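You operate a simulated robot arm through the tools that you are given. There is no shell and no other tool. Be economical: measure what you need, move in short steps, check, and stop when the job is done.

You run a simulated two-armed robot. Do the job below in one go: nothing can be reset, and whatever is moved stays where it is left.

Task
Take the little lamp apart and wipe the glue smear off its foot.
Fine: the small shade goes on the wall shelf; hold the foot down while you draw the stem and stand that on the cabinet top; the rag goes back where it lay.

The check looks at the end state, three seconds after you hand in, the way a careful person would. Anything else that was tipped, shoved, dropped, spilled or broken makes it a failure.

Robot
Two 7-joint arms with two-finger parallel grippers on one trunk, on a base that drives. Base frame: it is fixed to the floor where the robot stands at the start and does not move with it; the origin is under the middle of the robot, x ahead of it, y to its left, z up. Readings come in m, degrees, newtons and seconds.
The left shoulder is at the start at [0.07, 0.163, 1.37], the right one opposite. With the tool pointing down near the work surface each hand reaches from about 0.1 to 0.82 m from the robot's upright axis, wherever it stands, measured 20 degrees to its own side. Places, roughly: wall shelf [0.7, 0.2, 1.4]; top of the low cabinet [0.5, 0, 0.8]. Payload 3.43 kg a hand.
Tool frame (each hand has its own): the origin (TCP) lies between the finger pads and is the grasp point; the fingertips stand 0.034 m ahead of it; z points along the fingers, y is the line along which they close. The gripper opens to 0.128 m. The fingers are 0.024 m wide and 0.012 m thick; the gripper's body (0.048 by 0.13 m) begins 0.096 m behind the TCP.
Orientation is that of the tool frame in the base frame, as a unit quaternion [x, y, z, w]. With the fingers straight down and closing along the base's y, the tool's x points along the base's -x, its y along +y and its z along -z.

Tools
- The arms move only by the tool apply_moves. It takes "left_steps", "right_steps" or both (then of equal length, played together; a hand with none holds still); each is a list of rows, each an object of numbers (a shift or turn left out is 0, a gripper value left out holds the last): "tx", "ty", "tz": the shift along the base's x, y, z in m; "wx", "wy", "wz": the turn, a rotation vector about the base's x, y, z in rad; "claw": the gripper command, from -1 (shut) to 1 (fully open), values between in proportion. In form: [{"tx": .., "ty": .., "tz": .., "wx": .., "wy": .., "wz": .., "claw": ..}, ...]. A call has 1 to 20 rows; each row is the pose to reach, as a shift and turn from the pose commanded when the call began. A row lasts 0.2 s, in which the tool goes at most 0.05 m and 8.6 degrees; a call with a longer step from one row to the next is refused whole, and so is a gripper value outside its range. Where a pose cannot be reached the arm comes as near as it can. A force on the tool above 50 N (or 10 N above the force at the start of the call, whichever is more), or a blocked arm, ends the call early, and 0.2 s more pass. The fingers move at their own pace (about 0.153 m/s each) and stop on an object; they squeeze with about 27 N. The grip force told is the motor's: it shows also when the fingers shut on nothing. Time passes only in rows, and 0.2 s behind the last, so rows that repeat a pose let the fingers close. The reply holds the time, the measured pose of the TCP, the force on the tool along the base axes, the opening and the grip force, in the units named above and with some noise, and new pictures: "views" is both (left out), scene, wrist or none (wrist: the cameras of the hands that moved).
- Cameras (640 x 400 px; columns grow to the right, rows downward): "scene" is now at [0.1465, 0.0169, 1.6172]; the picture's right is [0.22, -0.98, -0.00], its down [-0.43, -0.10, -0.90] and it looks along [0.87, 0.19, -0.44] (base axes); focal length 214 px, centre (320, 200). "left" rides on the left gripper at [-0.036, 0, -0.098] in its tool frame; the picture's right is [0.00, -1.00, 0.00], its down [0.97, 0.00, -0.24] and it looks along [0.24, 0.00, 0.97] (tool axes); focal length 218 px, centre (320, 200). "right" rides on the right gripper at [-0.036, 0, -0.098] in its tool frame; the picture's right is [0.00, -1.00, 0.00], its down [0.97, 0.00, -0.24] and it looks along [0.24, 0.00, 0.97] (tool axes); focal length 218 px, centre (320, 200). There is no depth. A picture from a camera that has moved, and an enlarged one, comes with that camera's place and axes in the base frame and with its lens. The place of the scene camera against the robot may be out by one fixed shift of up to 0.012 m in any direction.
- move_column(by): slides the trunk up (or, below 0, down) by that many m; the arms and the scene camera ride with it, the base frame stays. It gives what a move gives, with no picture.
- base_move(legs): drives the robot by 1 to 6 legs, each [ahead, left, turn to the left] in m, m and degrees, along the robot's own axes; the way and the turn of a leg run together, so that a leg with both is an arc; at most 1.5 m and 180 degrees a leg. The arms and the cameras ride along, it lands a little off, and it stops where it bumps. It gives what a move gives, and a new picture of the scene camera.
- aim_head(pan, tilt): turns the head with the scene camera to pan (to the left, within 86 degrees either way) and tilt (down, from -29 to 69), counted from straight ahead of the robot. It gives what a move gives, and a new picture of the scene camera.
- enlarge(camera, box): a new picture of the part [left, top, right, bottom] of that camera's present view, enlarged. It takes no simulated time.
- sign_off(): hands the job in; it is judged then, once.

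Work in short steps. Places have to be worked out from the pictures, the camera data and where the tool is seen: move nearer, look again, correct. Check each grasp and each placing, and mend what went wrong. You have 120 turns and 170 pictures in all, those below and enlarged ones among them. Open the grippers and draw the arms clear of the work before you hand the job in, unless the task says otherwise; then end with one line.

The tools are called after "Request:" as name(argument=value, ...) on one line, values as JSON. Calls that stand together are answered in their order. apply_moves: Moves the arms, as the interface text tells. Its arguments: {"type":"object","properties":{"left_steps":{"type":"array","items":{"type":"object","properties":{"tx":{"type":"number"},"ty":{"type":"number"},"tz":{"type":"number"},"wx":{"type":"number"},"wy":{"type":"number"},"wz":{"type":"number"},"claw":{"type":"number"}}}},"right_steps":{"type":"array","items":{"type":"object","properties":{"tx":{"type":"number"},"ty":{"type":"number"},"tz":{"type":"number"},"wx":{"type":"number"},"wy":{"type":"number"},"wz":{"type":"number"},"claw":{"type":"number"}}}},"views":{"type":"string","enum":["both","scene","wrist","none"]}},"required":[]} The other tools are called the same way: move_column (by) slides the trunk up or down; base_move (legs) drives the base; aim_head (pan, tilt) turns the head that bears the scene camera; enlarge (camera, box) takes an enlarged picture of a part of a camera's view; sign_off () hands the job in.

At the start:

```text
t: 0.0
left_eef_pos: [0.3403, 0.1195, 1.5521]
left_tcp_rot: [-0.001, 1.0, -0.001, 0.0]
left_contact_force: [-0.1, 0.2, -0.1]
left_gripper_width: 0.128
left_grasp_force: 0.0
right_eef_pos: [0.4231, -0.1213, 1.5192]
right_tcp_rot: [0.0, 1.0, 0.001, 0.0]
right_contact_force: [-0.7, 0.5, 0.1]
right_gripper_width: 0.1279
right_grasp_force: 0.0
trunk travel left (down, up): [-0.85, 0.09]
robot x, y, heading: [0.0023, -0.0038, 0.0]
head pan, tilt: [12.5, 26.3]
```

scene: 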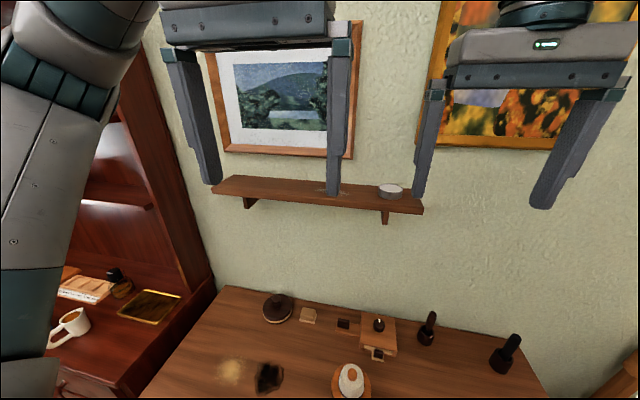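
right: 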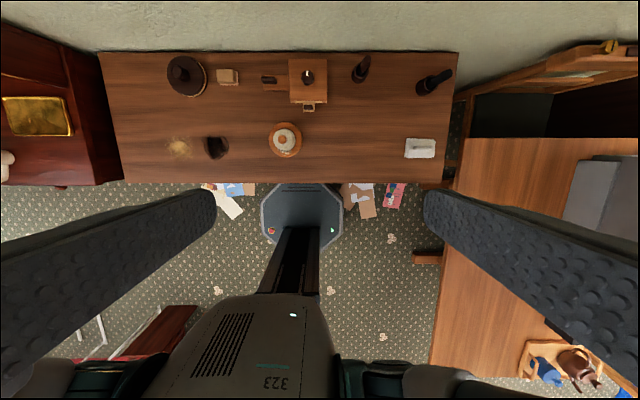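
left: 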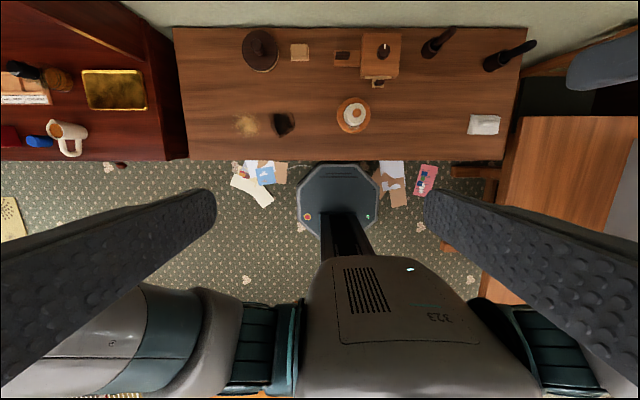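

The wrist views show the cabinet top with several items. I enlarge them to tell which is the lamp, the rag and the smear.

Request:
enlarge(camera="left", box=[220, 20, 540, 170])

Request:
aim_head(pan=0, tilt=55)

```text
2.00 times, centred on (380, 95) of left
camera zoom: at [0.377, 0.1203, 1.6486], right [0.0, -1.0, 0.0], down [-0.97, 0.0, 0.24], along [-0.24, 0.0, -0.97], focal length 436 px, centre (200, 410)
```

zoom: 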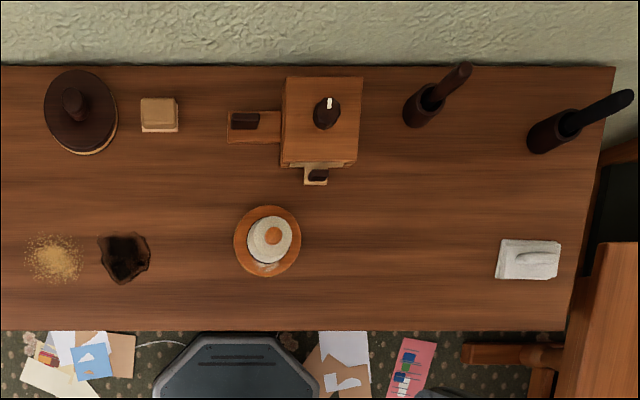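

```text
t: 0.9
left_eef_pos: [0.342, 0.1198, 1.5517]
left_tcp_rot: [0.0, 1.0, -0.001, 0.0]
left_contact_force: [-0.5, -0.3, -0.3]
left_gripper_width: 0.1279
left_grasp_force: 0.0
right_eef_pos: [0.4243, -0.1204, 1.5197]
right_tcp_rot: [0.0, 1.0, 0.0, 0.0]
right_contact_force: [-0.1, -0.3, -0.4]
right_gripper_width: 0.1279
right_grasp_force: 0.1
trunk travel left (down, up): [-0.85, 0.09]
robot x, y, heading: [-0.0014, -0.0046, 0.1]
head pan, tilt: [0.0, 55.0]
camera scene: at [0.1291, -0.0029, 1.5754], right [0.0, -1.0, 0.0], down [-0.82, 0.0, -0.57], along [0.57, 0.0, -0.82], focal length 214 px, centre (320, 200)
```

scene: 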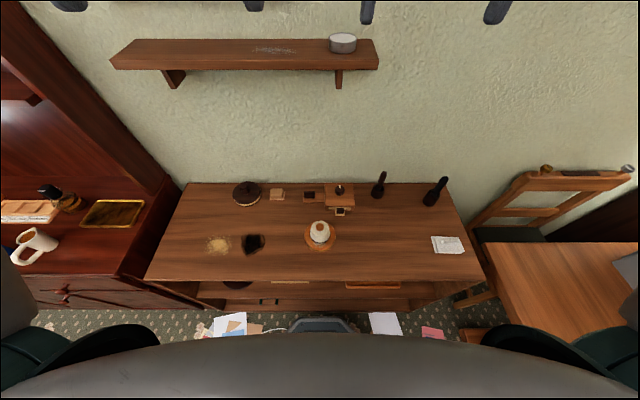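

The lamp looks to be the disc with the white shade, and the rag the folded white cloth on the right. I zoom in on both, and on the shelf.

Request:
enlarge(camera="scene", box=[270, 170, 370, 260])

Request:
enlarge(camera="scene", box=[190, 160, 490, 300])

Request:
enlarge(camera="scene", box=[100, 20, 400, 110])

Request:
enlarge(camera="left", box=[320, 80, 400, 140])

Request:
enlarge(camera="right", box=[380, 120, 460, 170])

```text
4.44 times, centred on (320, 215) of scene
camera zoom: at [0.1291, -0.0029, 1.5754], right [0.0, -1.0, 0.0], down [-0.82, 0.0, -0.57], along [0.57, 0.0, -0.82], focal length 953 px, centre (320, 133)
```

zoom: 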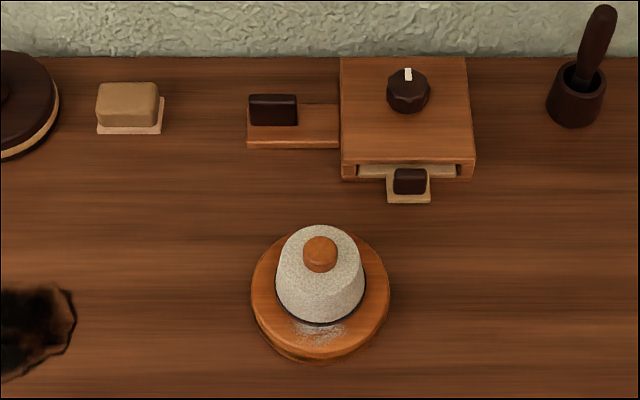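

```text
2.13 times, centred on (340, 230) of scene
camera zoom: at [0.1291, -0.0029, 1.5754], right [0.0, -1.0, 0.0], down [-0.82, 0.0, -0.57], along [0.57, 0.0, -0.82], focal length 458 px, centre (277, 136)
```

zoom: 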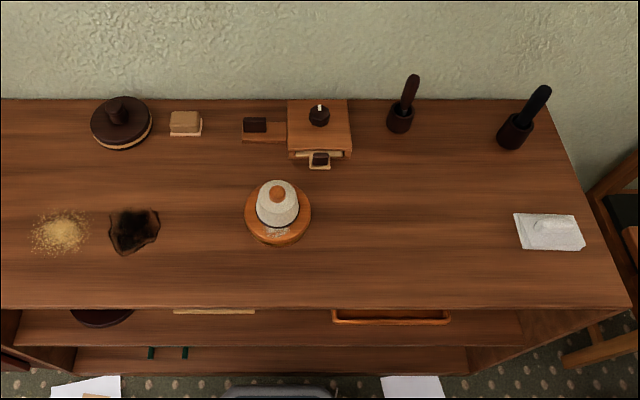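

```text
2.13 times, centred on (250, 65) of scene
camera zoom: at [0.1291, -0.0029, 1.5754], right [0.0, -1.0, 0.0], down [-0.82, 0.0, -0.57], along [0.57, 0.0, -0.82], focal length 458 px, centre (469, 488)
```

zoom: 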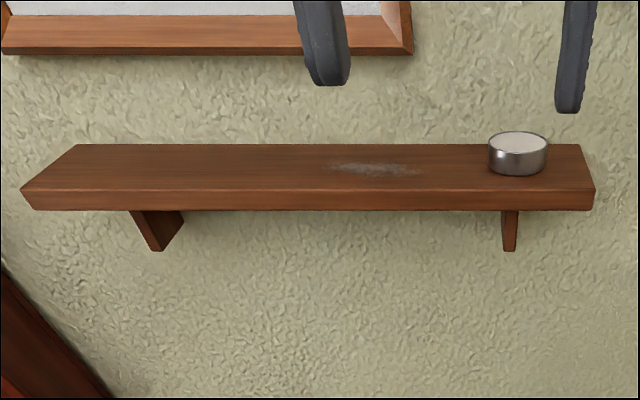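

```text
6.67 times, centred on (360, 110) of left
camera zoom: at [0.377, 0.1203, 1.6485], right [0.0, -1.0, 0.0], down [-0.97, 0.0, 0.24], along [-0.24, 0.0, -0.97], focal length 1455 px, centre (53, 800)
```

zoom: 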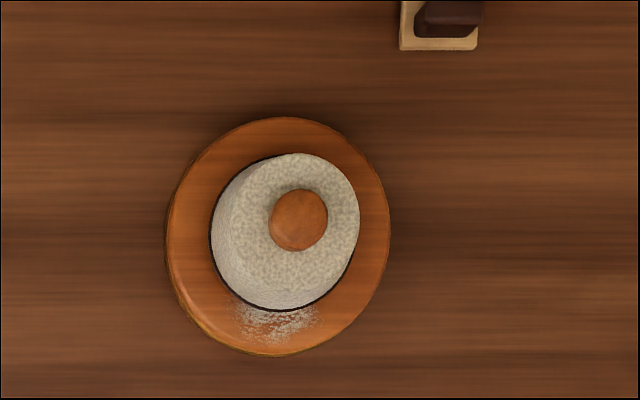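

```text
8.00 times, centred on (420, 145) of right
camera zoom: at [0.4595, -0.1214, 1.6182], right [0.0, -1.0, 0.0], down [-0.97, 0.0, 0.24], along [-0.24, 0.0, -0.97], focal length 1746 px, centre (-480, 640)
```

zoom: 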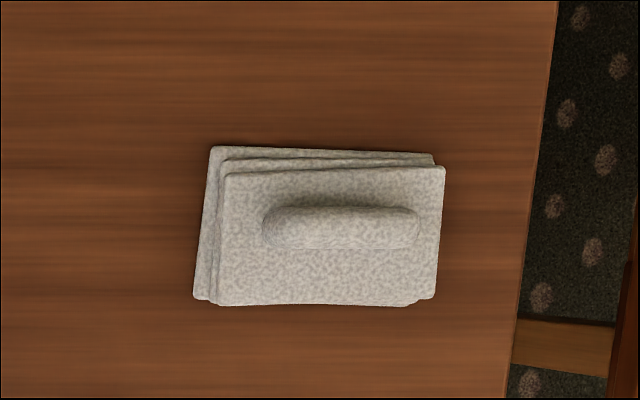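

Lamp about [0.483, 0.0], foot ~0.12 m across with the smear on its front top; rag about [0.451, -0.483] with a ridge along y. I lower the trunk to get a side view of the lamp and judge heights.

Request:
move_column(by=-0.35)

Request:
aim_head(pan=0, tilt=45)

Request:
enlarge(camera="scene", box=[260, 140, 380, 215])

Request:
enlarge(camera="left", box=[300, 60, 460, 160])

```text
t: 4.3
left_eef_pos: [0.3398, 0.1199, 1.2016]
left_tcp_rot: [0.0, 1.0, -0.001, 0.0]
left_contact_force: [-0.3, 0.6, 0.2]
left_gripper_width: 0.128
left_grasp_force: 0.2
right_eef_pos: [0.4241, -0.1205, 1.1694]
right_tcp_rot: [0.0, 1.0, 0.0, 0.0]
right_contact_force: [0.4, 0.4, -0.3]
right_gripper_width: 0.128
right_grasp_force: 0.0
trunk travel left (down, up): [-0.5, 0.44]
robot x, y, heading: [0.0005, -0.0059, -0.1]
head pan, tilt: [0.0, 55.0]
```

```text
t: 5.1
left_eef_pos: [0.341, 0.1209, 1.1999]
left_tcp_rot: [0.0, 1.0, 0.0, 0.0]
left_contact_force: [-0.3, 1.1, -1.2]
left_gripper_width: 0.1279
left_grasp_force: 0.0
right_eef_pos: [0.4236, -0.121, 1.1694]
right_tcp_rot: [-0.001, 1.0, 0.001, 0.0]
right_contact_force: [-0.6, 1.0, 0.6]
right_gripper_width: 0.128
right_grasp_force: 0.0
trunk travel left (down, up): [-0.5, 0.44]
robot x, y, heading: [-0.0021, 0.0004, 0.2]
head pan, tilt: [0.0, 45.0]
camera scene: at [0.1382, -0.0029, 1.2387], right [0.0, -1.0, 0.0], down [-0.71, 0.0, -0.71], along [0.71, 0.0, -0.71], focal length 214 px, centre (320, 200)
```

scene: 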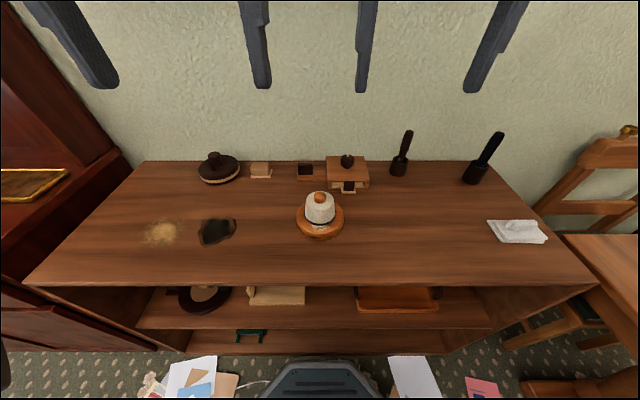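

```text
5.33 times, centred on (320, 178) of scene
camera zoom: at [0.1382, -0.0029, 1.2387], right [0.0, -1.0, 0.0], down [-0.71, 0.0, -0.71], along [0.71, 0.0, -0.71], focal length 1144 px, centre (320, 320)
```

zoom: 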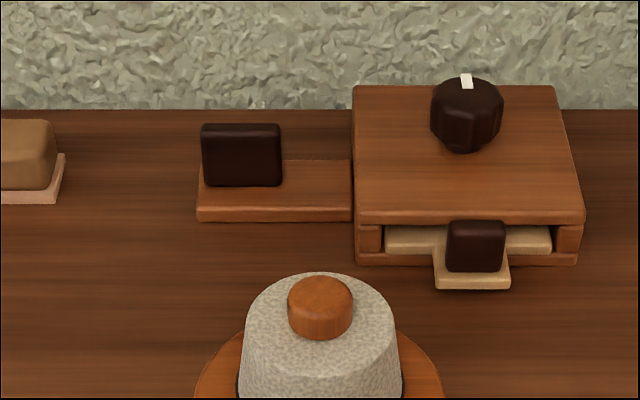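

```text
4.00 times, centred on (380, 110) of left
camera zoom: at [0.377, 0.1204, 1.2985], right [0.0, -1.0, 0.0], down [-0.97, 0.0, 0.24], along [-0.24, 0.0, -0.97], focal length 873 px, centre (80, 560)
```

zoom: 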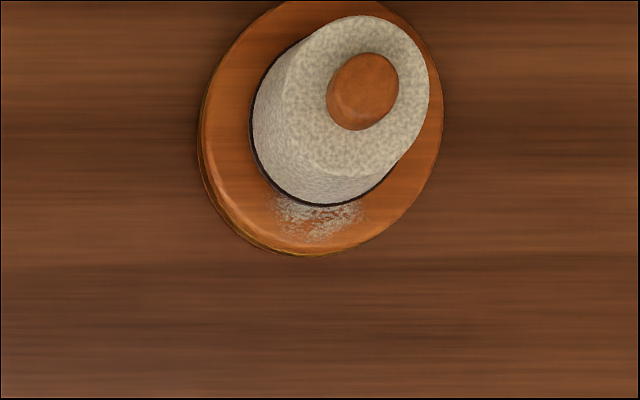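

I take the scene view of the whole lamp to get its heights.

Request:
enlarge(camera="scene", box=[280, 180, 360, 245])

Request:
enlarge(camera="scene", box=[470, 200, 560, 255])

```text
6.15 times, centred on (320, 212) of scene
camera zoom: at [0.1382, -0.0029, 1.2387], right [0.0, -1.0, 0.0], down [-0.71, 0.0, -0.71], along [0.71, 0.0, -0.71], focal length 1320 px, centre (320, 123)
```

zoom: 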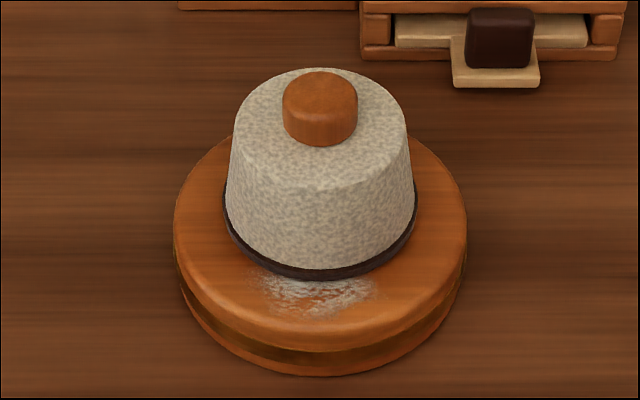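

```text
7.11 times, centred on (515, 228) of scene
camera zoom: at [0.1382, -0.0029, 1.2387], right [0.0, -1.0, 0.0], down [-0.71, 0.0, -0.71], along [0.71, 0.0, -0.71], focal length 1525 px, centre (-1067, 4)
```

zoom: 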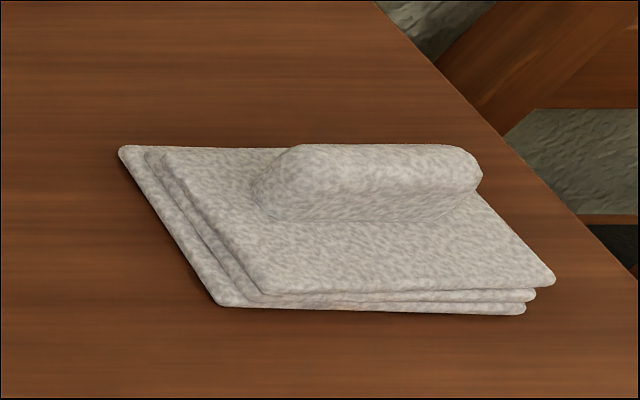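

The shade stands from about z 0.838 to 0.89, its rim ~0.07 m wide, with a knob on top; the foot is ~0.025 high. I bring the left hand above the lamp and move the right hand over toward the rag.

Request:
apply_moves(left_steps=[{"tx": 0.024, "ty": -0.02, "tz": -0.027}, {"tx": 0.047, "ty": -0.04, "tz": -0.053}, {"tx": 0.071, "ty": -0.06, "tz": -0.08}, {"tx": 0.095, "ty": -0.08, "tz": -0.107}, {"tx": 0.118, "ty": -0.1, "tz": -0.133}, {"tx": 0.142, "ty": -0.121, "tz": -0.16}, {"tx": 0.142, "ty": -0.121, "tz": -0.16}], right_steps=[{"ty": -0.045}, {"ty": -0.09}, {"ty": -0.135}, {"ty": -0.18}, {"ty": -0.225}, {"ty": -0.27}, {"ty": -0.3}], views="both")

```text
t: 6.7
left_eef_pos: [0.4809, -0.001, 1.0411]
left_tcp_rot: [0.001, 1.0, -0.001, 0.0]
left_contact_force: [0.0, -0.3, -0.8]
left_gripper_width: 0.128
left_grasp_force: 0.0
right_eef_pos: [0.4225, -0.4223, 1.1715]
right_tcp_rot: [-0.001, 1.0, 0.0, 0.001]
right_contact_force: [0.6, 0.1, -0.7]
right_gripper_width: 0.1279
right_grasp_force: 0.0
trunk travel left (down, up): [-0.5, 0.44]
robot x, y, heading: [-0.0018, -0.0004, 0.2]
head pan, tilt: [0.0, 45.0]
camera scene: at [0.1371, -0.0028, 1.2389], right [0.0, -1.0, 0.0], down [-0.71, 0.0, -0.71], along [0.71, 0.0, -0.71], focal length 214 px, centre (320, 200)
camera right: at [0.4582, -0.4224, 1.2691], right [0.0, -1.0, 0.0], down [-0.97, 0.0, 0.24], along [-0.24, 0.0, -0.97], focal length 218 px, centre (320, 200)
camera left: at [0.5174, -0.0006, 1.1388], right [0.0, -1.0, 0.0], down [-0.97, 0.0, 0.24], along [-0.24, 0.0, -0.97], focal length 218 px, centre (320, 200)
```

scene: 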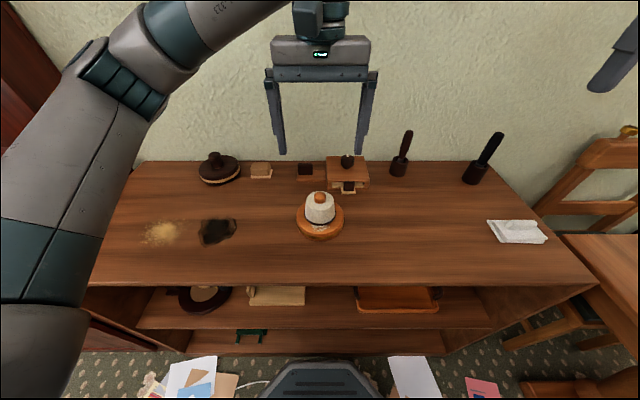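
right: 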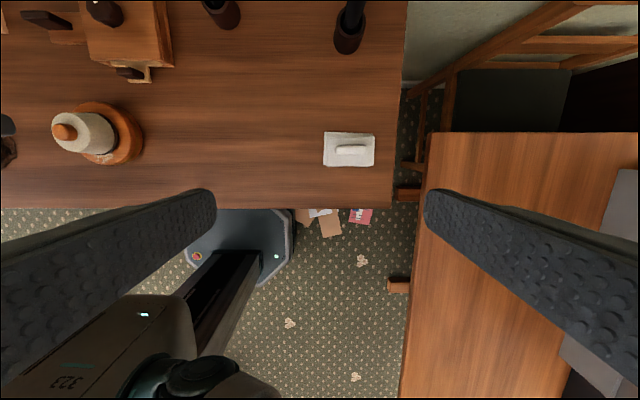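
left: 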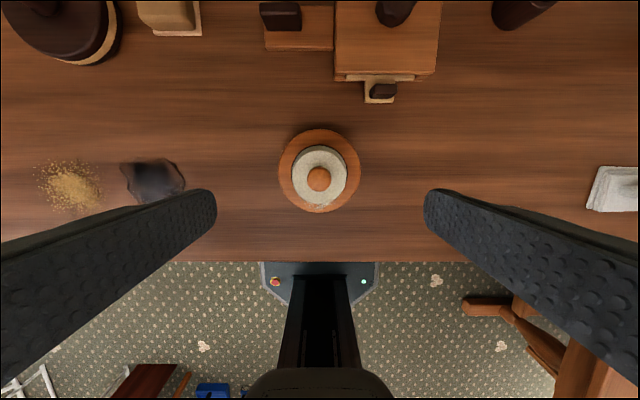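

The lamp is centred under the left hand at about [0.483, 0.0]. I descend with the open gripper around the shade and take a look before closing.

Request:
apply_moves(left_steps=[{"tx": 0.002, "ty": 0.001, "tz": -0.04}, {"tx": 0.002, "ty": 0.001, "tz": -0.08}, {"tx": 0.002, "ty": 0.001, "tz": -0.115}, {"tx": 0.002, "ty": 0.001, "tz": -0.145}, {"tx": 0.002, "ty": 0.001, "tz": -0.145}], views="both")

Request:
enlarge(camera="scene", box=[260, 150, 380, 250])

```text
t: 7.9
left_eef_pos: [0.4837, 0.0003, 0.896]
left_tcp_rot: [0.0, 1.0, 0.0, 0.001]
left_contact_force: [-0.4, -0.5, -0.5]
left_gripper_width: 0.128
left_grasp_force: 0.1
right_eef_pos: [0.4233, -0.4214, 1.1709]
right_tcp_rot: [-0.001, 1.0, 0.0, 0.0]
right_contact_force: [0.5, -0.8, 0.1]
right_gripper_width: 0.1281
right_grasp_force: 0.0
trunk travel left (down, up): [-0.5, 0.44]
robot x, y, heading: [-0.0051, 0.0019, -0.1]
head pan, tilt: [0.0, 45.0]
camera scene: at [0.1379, -0.0032, 1.2388], right [0.0, -1.0, 0.0], down [-0.71, 0.0, -0.71], along [0.71, 0.0, -0.71], focal length 214 px, centre (320, 200)
camera left: at [0.5205, 0.0004, 0.9937], right [0.0, -1.0, 0.0], down [-0.97, 0.0, 0.24], along [-0.24, 0.0, -0.97], focal length 218 px, centre (320, 200)
```

scene: 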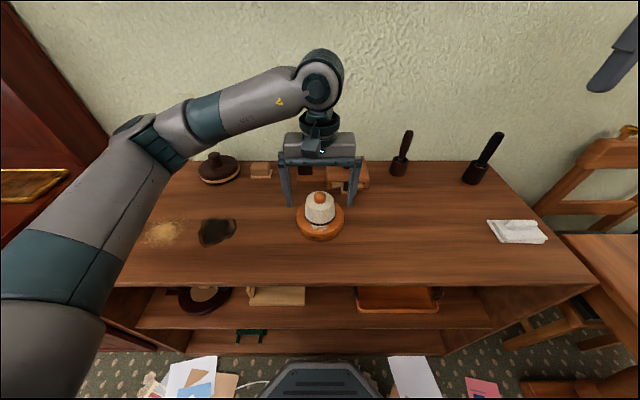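
left: 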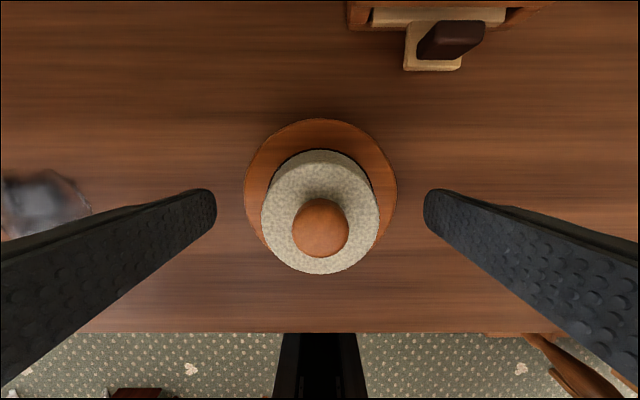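

```text
4.00 times, centred on (320, 200) of scene
camera zoom: at [0.1379, -0.0032, 1.2388], right [0.0, -1.0, 0.0], down [-0.71, 0.0, -0.71], along [0.71, 0.0, -0.71], focal length 858 px, centre (320, 200)
```

zoom: 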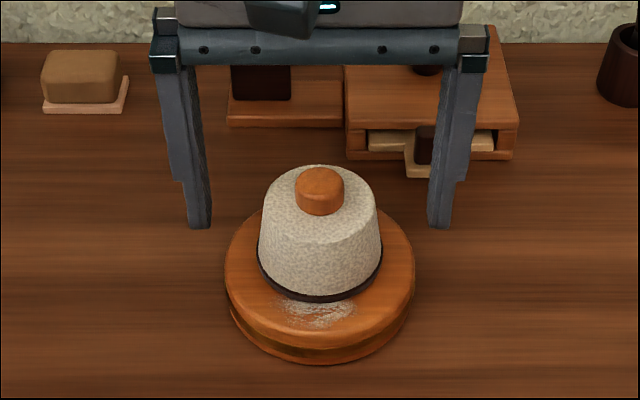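

The hand is aligned; tips are at about 0.862, so I go 0.014 lower to grip the shade wall mid-height and close.

Request:
apply_moves(left_steps=[{"tz": -0.014}, {"tz": -0.014, "claw": 0.0}, {"tz": -0.014, "claw": -0.3}, {"tz": -0.014, "claw": -0.3}, {"tz": -0.014, "claw": -1}, {"tz": -0.014, "claw": -1}], views="both")

Request:
enlarge(camera="scene", box=[260, 150, 380, 250])

```text
t: 9.3
left_eef_pos: [0.4847, 0.0002, 0.8831]
left_tcp_rot: [0.0, 1.0, -0.001, -0.001]
left_contact_force: [-0.4, -0.7, 0.0]
left_gripper_width: 0.0712
left_grasp_force: 27.2
right_eef_pos: [0.4246, -0.4215, 1.17]
right_tcp_rot: [0.0, 1.0, 0.001, 0.0]
right_contact_force: [-0.2, 0.0, -0.5]
right_gripper_width: 0.128
right_grasp_force: 0.1
trunk travel left (down, up): [-0.5, 0.44]
robot x, y, heading: [-0.002, 0.0005, 0.1]
head pan, tilt: [0.0, 45.0]
camera scene: at [0.1382, -0.003, 1.2388], right [0.0, -1.0, 0.0], down [-0.71, 0.0, -0.71], along [0.71, 0.0, -0.71], focal length 214 px, centre (320, 200)
camera left: at [0.5211, 0.0003, 0.9799], right [0.0, -1.0, 0.0], down [-0.97, 0.0, 0.24], along [-0.24, 0.0, -0.97], focal length 218 px, centre (320, 200)
```

scene: 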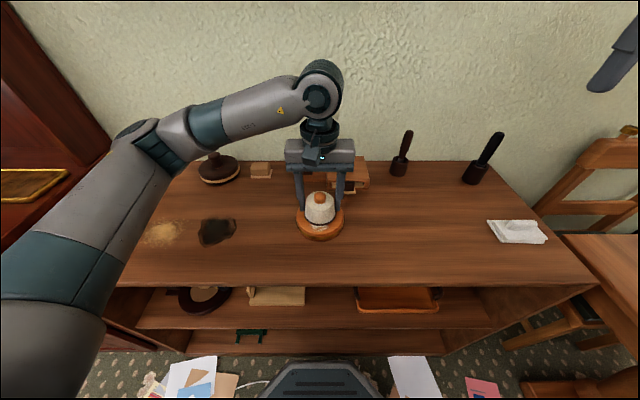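
left: 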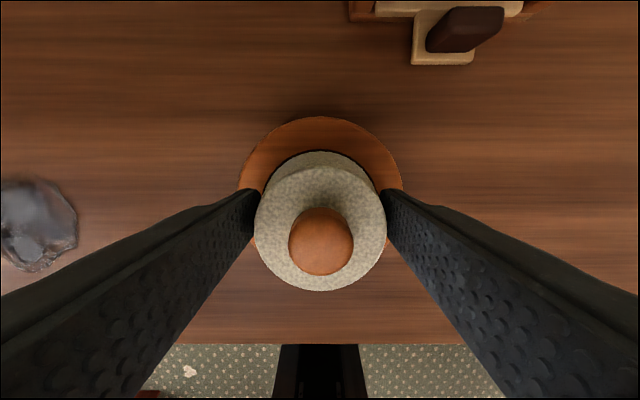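

```text
4.00 times, centred on (320, 200) of scene
camera zoom: at [0.1382, -0.003, 1.2388], right [0.0, -1.0, 0.0], down [-0.71, 0.0, -0.71], along [0.71, 0.0, -0.71], focal length 858 px, centre (320, 200)
```

zoom: 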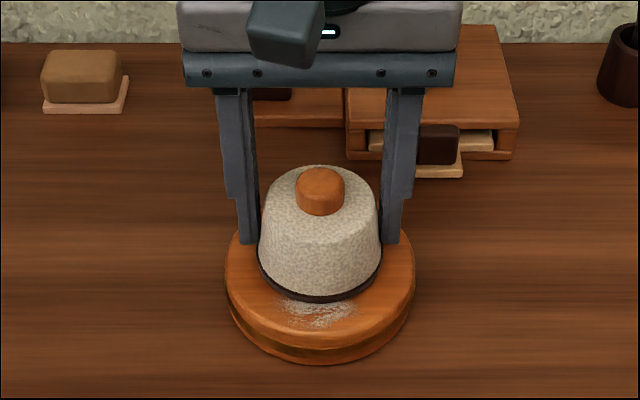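

The shade is gripped at 0.071 m. I lift it slowly and check that the foot and stem stay.

Request:
apply_moves(left_steps=[{"tz": 0.01}, {"tz": 0.02}, {"tz": 0.03}, {"tz": 0.04}, {"tz": 0.05}, {"tz": 0.06}], views="both")

Request:
enlarge(camera="scene", box=[260, 150, 380, 250])

```text
t: 10.7
left_eef_pos: [0.4848, -0.0003, 0.9428]
left_tcp_rot: [0.0, 1.0, -0.001, 0.0]
left_contact_force: [0.6, -1.1, -0.2]
left_gripper_width: 0.0711
left_grasp_force: 26.8
right_eef_pos: [0.4228, -0.4225, 1.1705]
right_tcp_rot: [0.0, 1.0, 0.0, 0.0]
right_contact_force: [1.3, 0.6, -0.8]
right_gripper_width: 0.1279
right_grasp_force: 0.1
trunk travel left (down, up): [-0.5, 0.44]
robot x, y, heading: [0.0006, -0.0001, 0.0]
head pan, tilt: [0.0, 45.0]
camera scene: at [0.138, -0.0031, 1.2388], right [0.0, -1.0, 0.0], down [-0.71, 0.0, -0.71], along [0.71, 0.0, -0.71], focal length 214 px, centre (320, 200)
camera left: at [0.5207, 0.0001, 1.0401], right [0.0, -1.0, 0.0], down [-0.97, 0.0, 0.24], along [-0.24, 0.0, -0.97], focal length 218 px, centre (320, 200)
```

scene: 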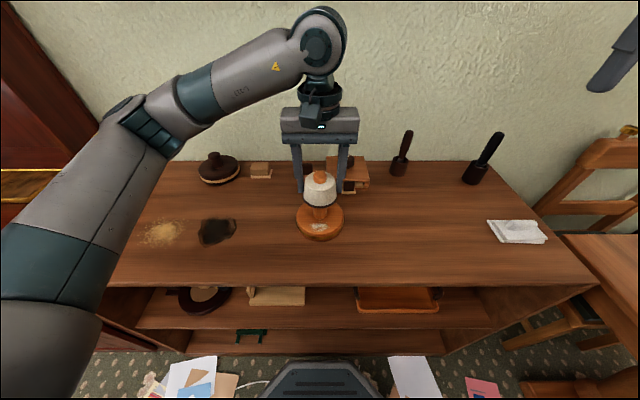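
left: 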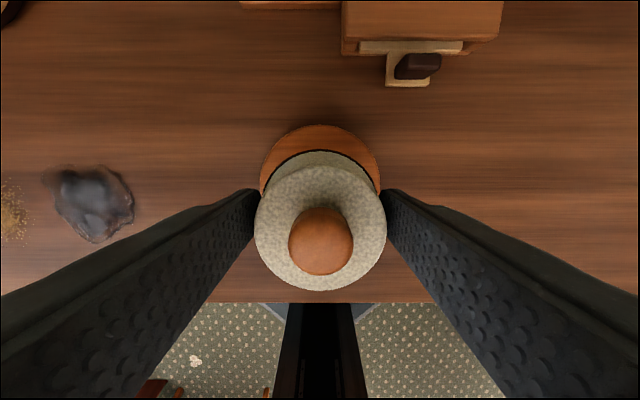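

```text
4.00 times, centred on (320, 200) of scene
camera zoom: at [0.138, -0.0031, 1.2388], right [0.0, -1.0, 0.0], down [-0.71, 0.0, -0.71], along [0.71, 0.0, -0.71], focal length 858 px, centre (320, 200)
```

zoom: 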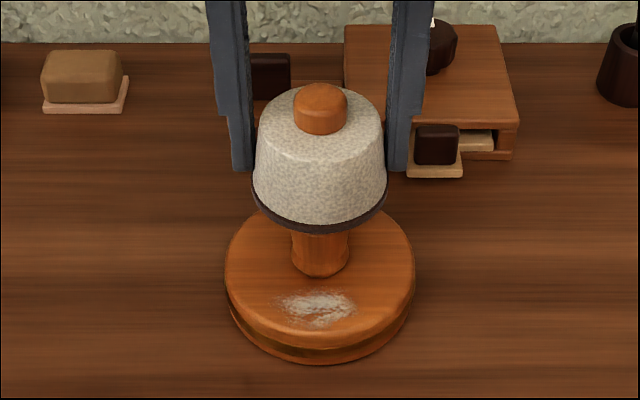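

The shade came away cleanly with the stem left standing. I lift higher, draw back a little, then raise the trunk for the shelf.

Request:
apply_moves(left_steps=[{"tz": 0.04}, {"tz": 0.08}, {"tz": 0.1, "tx": -0.03}, {"tz": 0.1, "tx": -0.06}], views="scene")

Request:
enlarge(camera="scene", box=[260, 150, 380, 250])

Request:
move_column(by=0.43)

Request:
aim_head(pan=10, tilt=30)

```text
t: 11.7
left_eef_pos: [0.4241, -0.0008, 1.0432]
left_tcp_rot: [0.0, 1.0, -0.001, 0.0]
left_contact_force: [0.3, -0.6, -0.6]
left_gripper_width: 0.0713
left_grasp_force: 26.7
right_eef_pos: [0.4239, -0.4212, 1.1709]
right_tcp_rot: [0.0, 1.0, 0.0, 0.0]
right_contact_force: [0.0, 0.6, 0.1]
right_gripper_width: 0.1283
right_grasp_force: 0.1
trunk travel left (down, up): [-0.5, 0.44]
robot x, y, heading: [0.0002, -0.0012, 0.0]
head pan, tilt: [0.0, 45.0]
camera scene: at [0.1381, -0.0031, 1.2388], right [0.0, -1.0, 0.0], down [-0.71, 0.0, -0.71], along [0.71, 0.0, -0.71], focal length 214 px, centre (320, 200)
```

scene: 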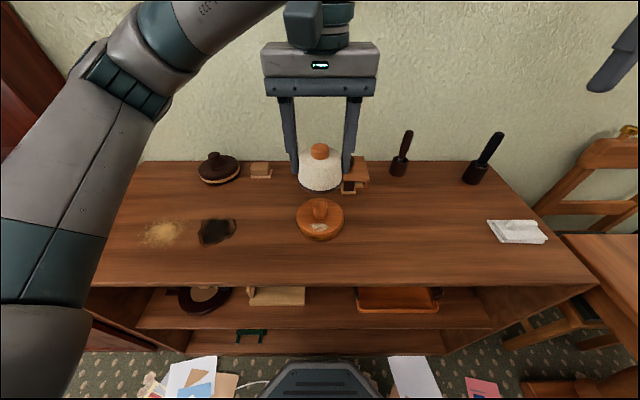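

```text
4.00 times, centred on (320, 200) of scene
camera zoom: at [0.1381, -0.0031, 1.2388], right [0.0, -1.0, 0.0], down [-0.71, 0.0, -0.71], along [0.71, 0.0, -0.71], focal length 858 px, centre (320, 200)
```

zoom: 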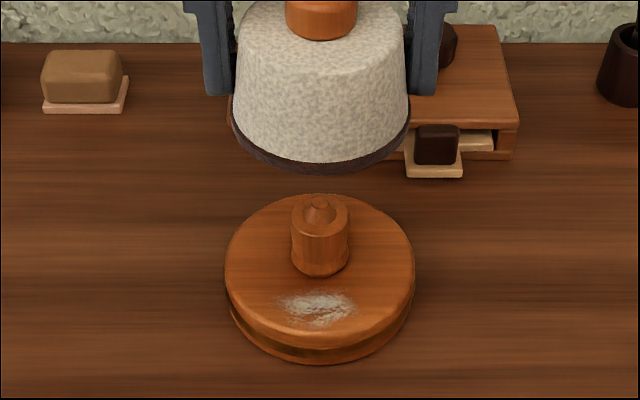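

```text
refused: 0.43 is not a number from -0.4 to 0.4
```

```text
t: 12.4
left_eef_pos: [0.4243, -0.0006, 1.0404]
left_tcp_rot: [0.0, 1.0, -0.001, 0.0]
left_contact_force: [-0.2, -0.5, -0.5]
left_gripper_width: 0.071
left_grasp_force: 27.3
right_eef_pos: [0.4236, -0.4224, 1.1708]
right_tcp_rot: [-0.001, 1.0, 0.0, -0.001]
right_contact_force: [-0.7, 0.9, 0.0]
right_gripper_width: 0.1279
right_grasp_force: 0.1
trunk travel left (down, up): [-0.5, 0.44]
robot x, y, heading: [0.0032, -0.0017, -0.3]
head pan, tilt: [10.0, 30.0]
camera scene: at [0.1459, 0.0126, 1.2613], right [0.17, -0.98, 0.0], down [-0.49, -0.09, -0.87], along [0.85, 0.15, -0.5], focal length 214 px, centre (320, 200)
```

scene: 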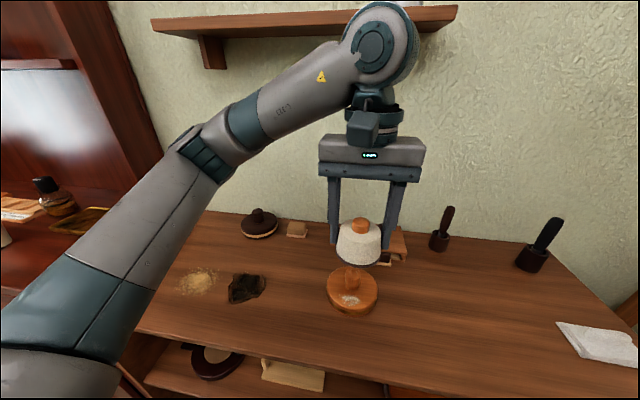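

The limit is 0.4 per call. I draw the hand back further from the shelf, raise the trunk 0.4.

Request:
apply_moves(left_steps=[{"tx": -0.03, "ty": 0.03}, {"tx": -0.05, "ty": 0.07}, {"tx": -0.05, "ty": 0.11}, {"tx": -0.05, "ty": 0.15}], views="none")

Request:
move_column(by=0.4)

Request:
aim_head(pan=10, tilt=30)

```text
t: 13.4
left_eef_pos: [0.3721, 0.1515, 1.0422]
left_tcp_rot: [0.0, 1.0, -0.001, 0.0]
left_contact_force: [0.1, 1.0, -0.5]
left_gripper_width: 0.0711
left_grasp_force: 27.3
right_eef_pos: [0.4228, -0.4202, 1.1716]
right_tcp_rot: [0.0, 1.0, -0.001, 0.001]
right_contact_force: [-0.2, 0.2, -1.1]
right_gripper_width: 0.128
right_grasp_force: 0.0
trunk travel left (down, up): [-0.5, 0.44]
robot x, y, heading: [-0.0003, 0.001, 0.2]
head pan, tilt: [10.0, 30.0]
```

```text
t: 17.3
left_eef_pos: [0.3745, 0.1476, 1.4411]
left_tcp_rot: [0.0, 1.0, -0.001, 0.0]
left_contact_force: [0.3, 0.7, -0.3]
left_gripper_width: 0.0709
left_grasp_force: 27.2
right_eef_pos: [0.424, -0.4223, 1.5702]
right_tcp_rot: [0.0, 1.0, -0.001, 0.0]
right_contact_force: [0.6, -0.3, -0.1]
right_gripper_width: 0.1279
right_grasp_force: 0.0
trunk travel left (down, up): [-0.9, 0.04]
robot x, y, heading: [0.0013, -0.0019, -0.0]
head pan, tilt: [10.0, 30.0]
```

```text
t: 17.9
left_eef_pos: [0.3734, 0.148, 1.4413]
left_tcp_rot: [0.0, 1.0, -0.001, 0.0]
left_contact_force: [-0.4, 0.2, 0.3]
left_gripper_width: 0.071
left_grasp_force: 26.9
right_eef_pos: [0.423, -0.4228, 1.57]
right_tcp_rot: [0.0, 1.0, 0.0, 0.0]
right_contact_force: [0.0, 0.3, -0.6]
right_gripper_width: 0.128
right_grasp_force: 0.0
trunk travel left (down, up): [-0.9, 0.04]
robot x, y, heading: [-0.0026, -0.0011, -0.1]
head pan, tilt: [10.0, 30.0]
camera scene: at [0.146, 0.0127, 1.6614], right [0.17, -0.98, 0.0], down [-0.49, -0.09, -0.87], along [0.85, 0.15, -0.5], focal length 214 px, centre (320, 200)
```

scene: 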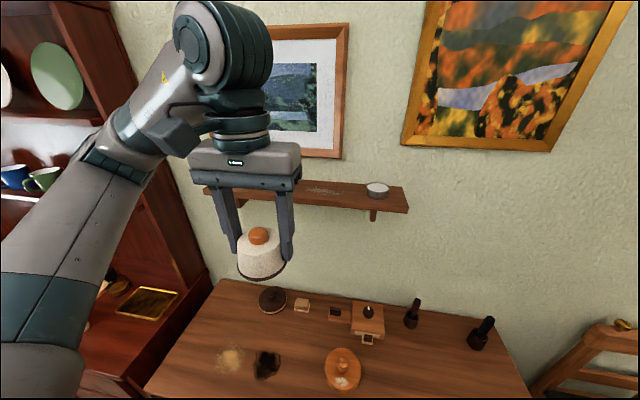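

I raise the hand to about z 1.50 and advance toward the shelf, stopping short to see the clearance.

Request:
apply_moves(left_steps=[{"tz": 0.04}, {"tz": 0.065, "tx": 0.03}, {"tz": 0.065, "tx": 0.07, "ty": 0.015}, {"tz": 0.065, "tx": 0.11, "ty": 0.03}, {"tz": 0.065, "tx": 0.15, "ty": 0.045}, {"tz": 0.065, "tx": 0.19, "ty": 0.06}, {"tz": 0.065, "tx": 0.22, "ty": 0.08}], views="both")

Request:
enlarge(camera="scene", box=[160, 80, 420, 240])

```text
t: 19.5
left_eef_pos: [0.5939, 0.2307, 1.5051]
left_tcp_rot: [-0.001, 1.0, 0.0, -0.001]
left_contact_force: [0.6, -0.4, -1.1]
left_gripper_width: 0.0709
left_grasp_force: 27.3
right_eef_pos: [0.4259, -0.4206, 1.5698]
right_tcp_rot: [0.0, 1.0, 0.0, -0.001]
right_contact_force: [-0.5, 0.1, 0.8]
right_gripper_width: 0.1281
right_grasp_force: 0.1
trunk travel left (down, up): [-0.9, 0.04]
robot x, y, heading: [0.0004, -0.0025, 0.1]
head pan, tilt: [10.0, 30.0]
camera scene: at [0.1473, 0.014, 1.6612], right [0.17, -0.98, 0.0], down [-0.49, -0.09, -0.87], along [0.85, 0.15, -0.5], focal length 214 px, centre (320, 200)
camera left: at [0.6307, 0.2311, 1.6024], right [0.0, -1.0, 0.0], down [-0.97, 0.0, 0.24], along [-0.24, 0.0, -0.97], focal length 218 px, centre (320, 200)
```

scene: 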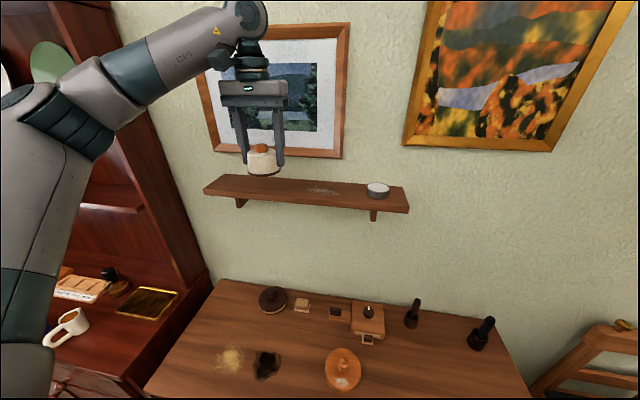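
left: 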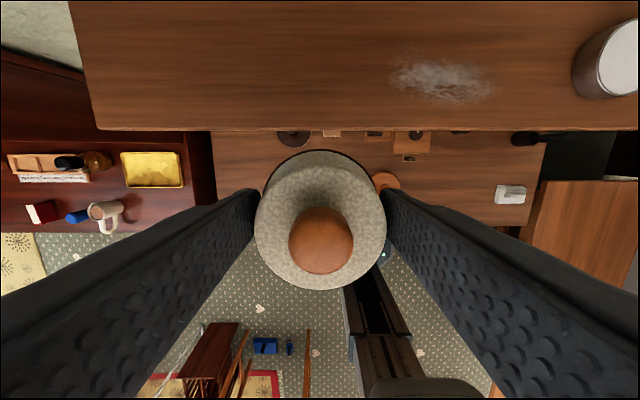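

```text
2.46 times, centred on (290, 160) of scene
camera zoom: at [0.1473, 0.014, 1.6612], right [0.17, -0.98, 0.0], down [-0.49, -0.09, -0.87], along [0.85, 0.15, -0.5], focal length 528 px, centre (394, 298)
```

zoom: 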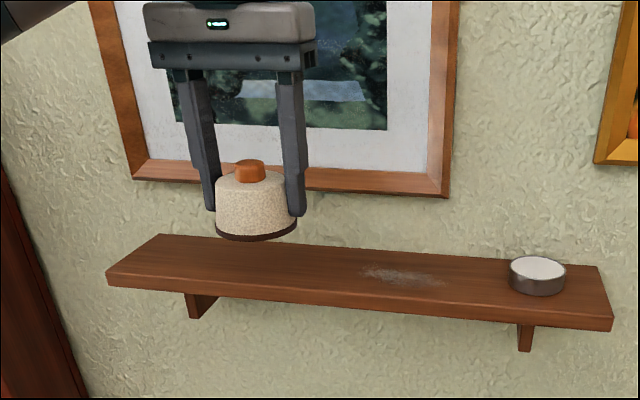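

The shelf spans x≈0.647–0.76 at z≈1.365. I advance to x 0.690 in small steps, then lower to just above the shelf.

Request:
apply_moves(left_steps=[{"tx": 0.03}, {"tx": 0.06}, {"tx": 0.08}, {"tx": 0.096}, {"tx": 0.096, "tz": -0.03}, {"tx": 0.096, "tz": -0.055}, {"tx": 0.096, "tz": -0.07}], views="both")

Request:
enlarge(camera="scene", box=[160, 80, 420, 240])

```text
t: 21.1
left_eef_pos: [0.6895, 0.2289, 1.4371]
left_tcp_rot: [0.0, 1.0, -0.001, 0.0]
left_contact_force: [0.3, 0.0, -0.8]
left_gripper_width: 0.0709
left_grasp_force: 27.3
right_eef_pos: [0.4237, -0.4216, 1.5711]
right_tcp_rot: [-0.001, 1.0, 0.001, 0.0]
right_contact_force: [0.4, -1.0, 0.7]
right_gripper_width: 0.1278
right_grasp_force: 0.1
trunk travel left (down, up): [-0.9, 0.04]
robot x, y, heading: [0.0031, 0.0004, -0.2]
head pan, tilt: [10.0, 30.0]
camera scene: at [0.1459, 0.0123, 1.6614], right [0.17, -0.98, 0.0], down [-0.49, -0.09, -0.87], along [0.85, 0.15, -0.5], focal length 214 px, centre (320, 200)
camera left: at [0.7261, 0.2297, 1.5343], right [0.0, -1.0, 0.0], down [-0.97, 0.0, 0.24], along [-0.24, 0.0, -0.97], focal length 218 px, centre (320, 200)
```

scene: 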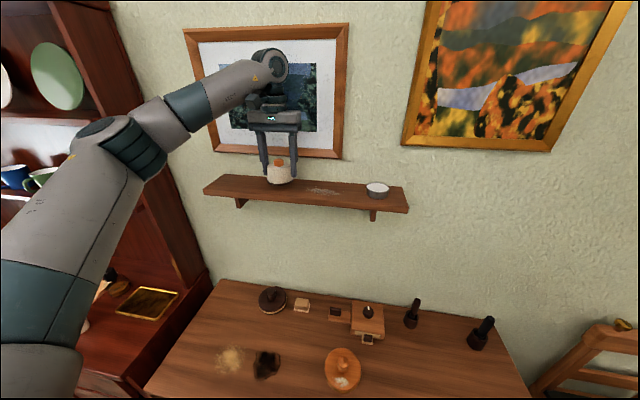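
left: 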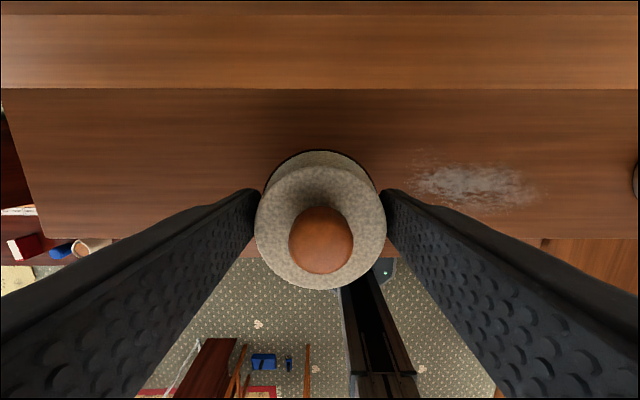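

```text
2.46 times, centred on (290, 160) of scene
camera zoom: at [0.1459, 0.0123, 1.6614], right [0.17, -0.98, 0.0], down [-0.49, -0.09, -0.87], along [0.85, 0.15, -0.5], focal length 528 px, centre (394, 298)
```

zoom: 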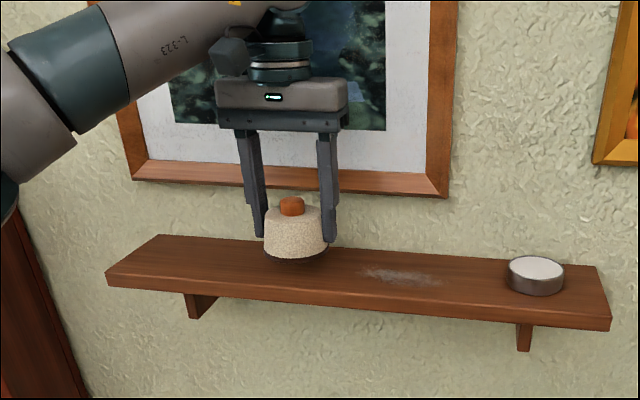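

The shade's bottom is about 15 mm above the shelf, its front near the shelf's edge. I shift 5 mm back and descend 10 mm, then feel for contact.

Request:
apply_moves(left_steps=[{"tx": 0.003}, {"tx": 0.006}, {"tx": 0.006, "tz": -0.005}, {"tx": 0.006, "tz": -0.01}, {"tx": 0.006, "tz": -0.01}], views="none")

Request:
enlarge(camera="scene", box=[240, 140, 320, 200])

```text
t: 22.3
left_eef_pos: [0.6959, 0.2288, 1.4266]
left_tcp_rot: [0.0, 1.0, -0.001, 0.0]
left_contact_force: [-0.8, -0.1, 0.0]
left_gripper_width: 0.0709
left_grasp_force: 26.6
right_eef_pos: [0.4229, -0.4207, 1.5708]
right_tcp_rot: [0.0, 1.0, 0.001, 0.0]
right_contact_force: [-0.5, 1.3, 0.3]
right_gripper_width: 0.1281
right_grasp_force: 0.1
trunk travel left (down, up): [-0.9, 0.04]
robot x, y, heading: [-0.0005, -0.0007, 0.1]
head pan, tilt: [10.0, 30.0]
```

```text
6.67 times, centred on (280, 170) of scene
camera zoom: at [0.1461, 0.0126, 1.6614], right [0.17, -0.98, 0.0], down [-0.49, -0.09, -0.87], along [0.85, 0.15, -0.5], focal length 1430 px, centre (587, 400)
```

zoom: 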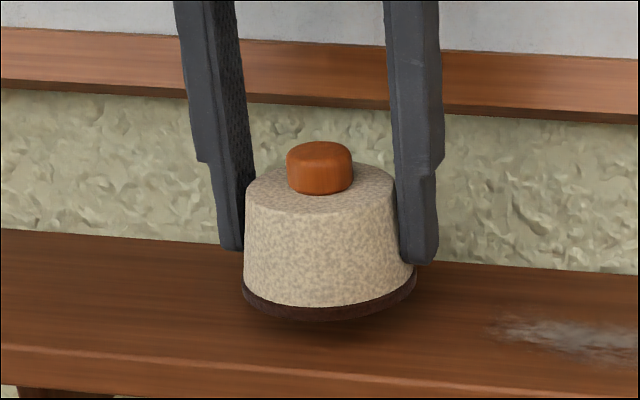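

Still hovering a little, and well inside the edge. I descend in small steps until contact shows.

Request:
apply_moves(left_steps=[{"tz": -0.004}, {"tz": -0.006}, {"tz": -0.006}], views="none")

Request:
enlarge(camera="scene", box=[240, 140, 320, 200])

```text
t: 23.1
left_eef_pos: [0.6954, 0.2291, 1.4207]
left_tcp_rot: [-0.001, 1.0, 0.0, 0.0]
left_contact_force: [-0.2, -0.5, -0.7]
left_gripper_width: 0.071
left_grasp_force: 26.6
right_eef_pos: [0.4235, -0.4223, 1.5704]
right_tcp_rot: [0.0, 1.0, 0.0, 0.0]
right_contact_force: [0.0, -0.4, -0.4]
right_gripper_width: 0.1277
right_grasp_force: 0.1
trunk travel left (down, up): [-0.9, 0.04]
robot x, y, heading: [0.0008, 0.0013, 0.0]
head pan, tilt: [10.0, 30.0]
```

```text
6.67 times, centred on (280, 170) of scene
camera zoom: at [0.146, 0.0125, 1.6614], right [0.17, -0.98, 0.0], down [-0.49, -0.09, -0.87], along [0.85, 0.15, -0.5], focal length 1430 px, centre (587, 400)
```

zoom: 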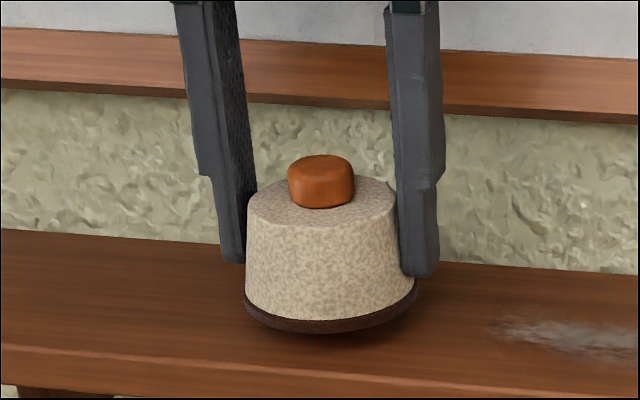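

Request:
apply_moves(left_steps=[{"tz": -0.003}, {"tz": -0.005}, {"tz": -0.005}], views="none")

Request:
enlarge(camera="scene", box=[240, 140, 320, 200])

```text
t: 23.9
left_eef_pos: [0.6947, 0.2293, 1.4155]
left_tcp_rot: [0.0, 1.0, -0.001, -0.001]
left_contact_force: [0.5, -0.2, 0.1]
left_gripper_width: 0.071
left_grasp_force: 25.9
right_eef_pos: [0.4239, -0.4218, 1.5707]
right_tcp_rot: [0.0, 1.0, 0.001, -0.001]
right_contact_force: [0.0, 0.1, -0.1]
right_gripper_width: 0.1281
right_grasp_force: 0.0
trunk travel left (down, up): [-0.9, 0.04]
robot x, y, heading: [0.0016, -0.001, 0.1]
head pan, tilt: [10.0, 30.0]
```

```text
6.67 times, centred on (280, 170) of scene
camera zoom: at [0.146, 0.0127, 1.6614], right [0.17, -0.98, 0.0], down [-0.49, -0.09, -0.87], along [0.85, 0.15, -0.5], focal length 1430 px, centre (587, 400)
```

zoom: 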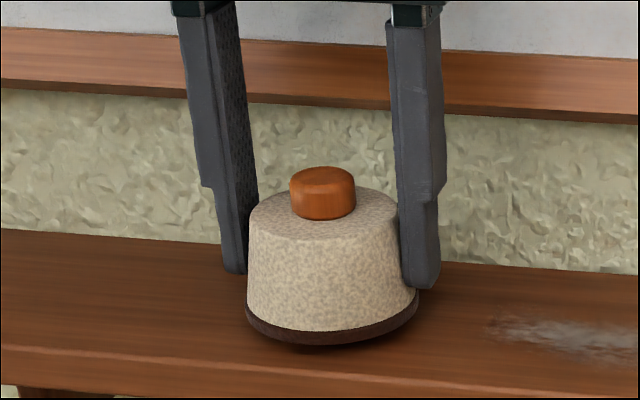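

No contact force yet. I go on down 5 mm.

Request:
apply_moves(left_steps=[{"tz": -0.002}, {"tz": -0.004}, {"tz": -0.005}, {"tz": -0.005}], views="none")

Request:
enlarge(camera="scene", box=[240, 140, 320, 200])

```text
t: 24.9
left_eef_pos: [0.6955, 0.2284, 1.4106]
left_tcp_rot: [0.0, 1.0, 0.0, 0.0]
left_contact_force: [0.4, -0.7, 0.3]
left_gripper_width: 0.0708
left_grasp_force: 27.5
right_eef_pos: [0.4234, -0.422, 1.5695]
right_tcp_rot: [0.0, 1.0, 0.0, 0.001]
right_contact_force: [-0.3, 0.3, 0.6]
right_gripper_width: 0.1278
right_grasp_force: 0.1
trunk travel left (down, up): [-0.9, 0.04]
robot x, y, heading: [0.0014, -0.004, -0.0]
head pan, tilt: [10.0, 30.0]
```

```text
6.67 times, centred on (280, 170) of scene
camera zoom: at [0.1461, 0.0127, 1.6614], right [0.17, -0.98, 0.0], down [-0.49, -0.09, -0.87], along [0.85, 0.15, -0.5], focal length 1430 px, centre (587, 400)
```

zoom: 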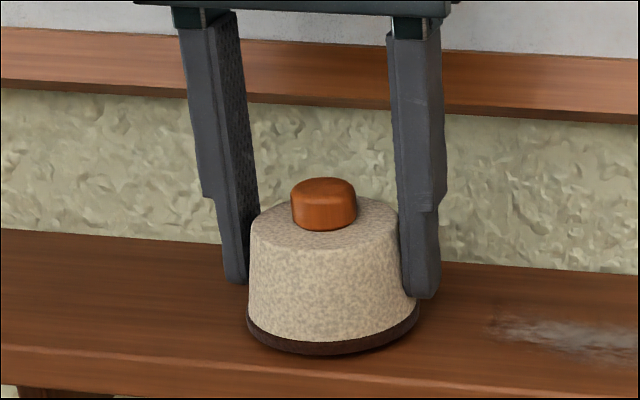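

Very near now; I continue 4 mm in small steps to feel the shelf.

Request:
apply_moves(left_steps=[{"tz": 0.0, "tx": 0.004}, {"tz": -0.002, "tx": 0.004}, {"tz": -0.003, "tx": 0.004}, {"tz": -0.004, "tx": 0.004}, {"tz": -0.004, "tx": 0.004}], views="none")

Request:
enlarge(camera="scene", box=[240, 140, 320, 200])

```text
t: 26.1
left_eef_pos: [0.6995, 0.2289, 1.4061]
left_tcp_rot: [0.001, 1.0, -0.001, 0.0]
left_contact_force: [-0.3, 0.4, -0.2]
left_gripper_width: 0.0707
left_grasp_force: 27.0
right_eef_pos: [0.425, -0.4212, 1.5705]
right_tcp_rot: [-0.001, 1.0, 0.0, -0.001]
right_contact_force: [0.8, 0.9, -0.5]
right_gripper_width: 0.1279
right_grasp_force: 0.1
trunk travel left (down, up): [-0.9, 0.04]
robot x, y, heading: [0.0022, 0.0006, -0.1]
head pan, tilt: [10.0, 30.0]
```

```text
6.67 times, centred on (280, 170) of scene
camera zoom: at [0.1462, 0.0127, 1.6614], right [0.17, -0.98, 0.0], down [-0.49, -0.09, -0.87], along [0.85, 0.15, -0.5], focal length 1430 px, centre (587, 400)
```

zoom: 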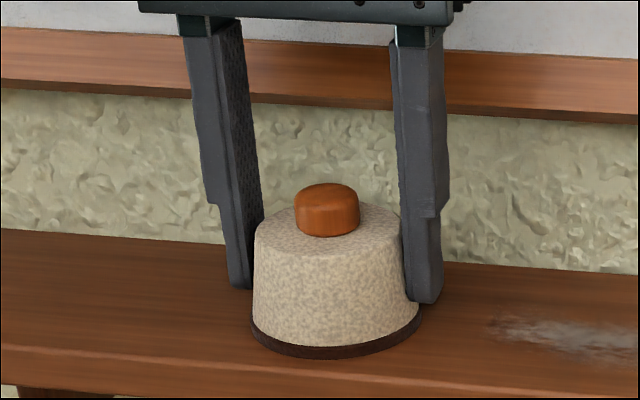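

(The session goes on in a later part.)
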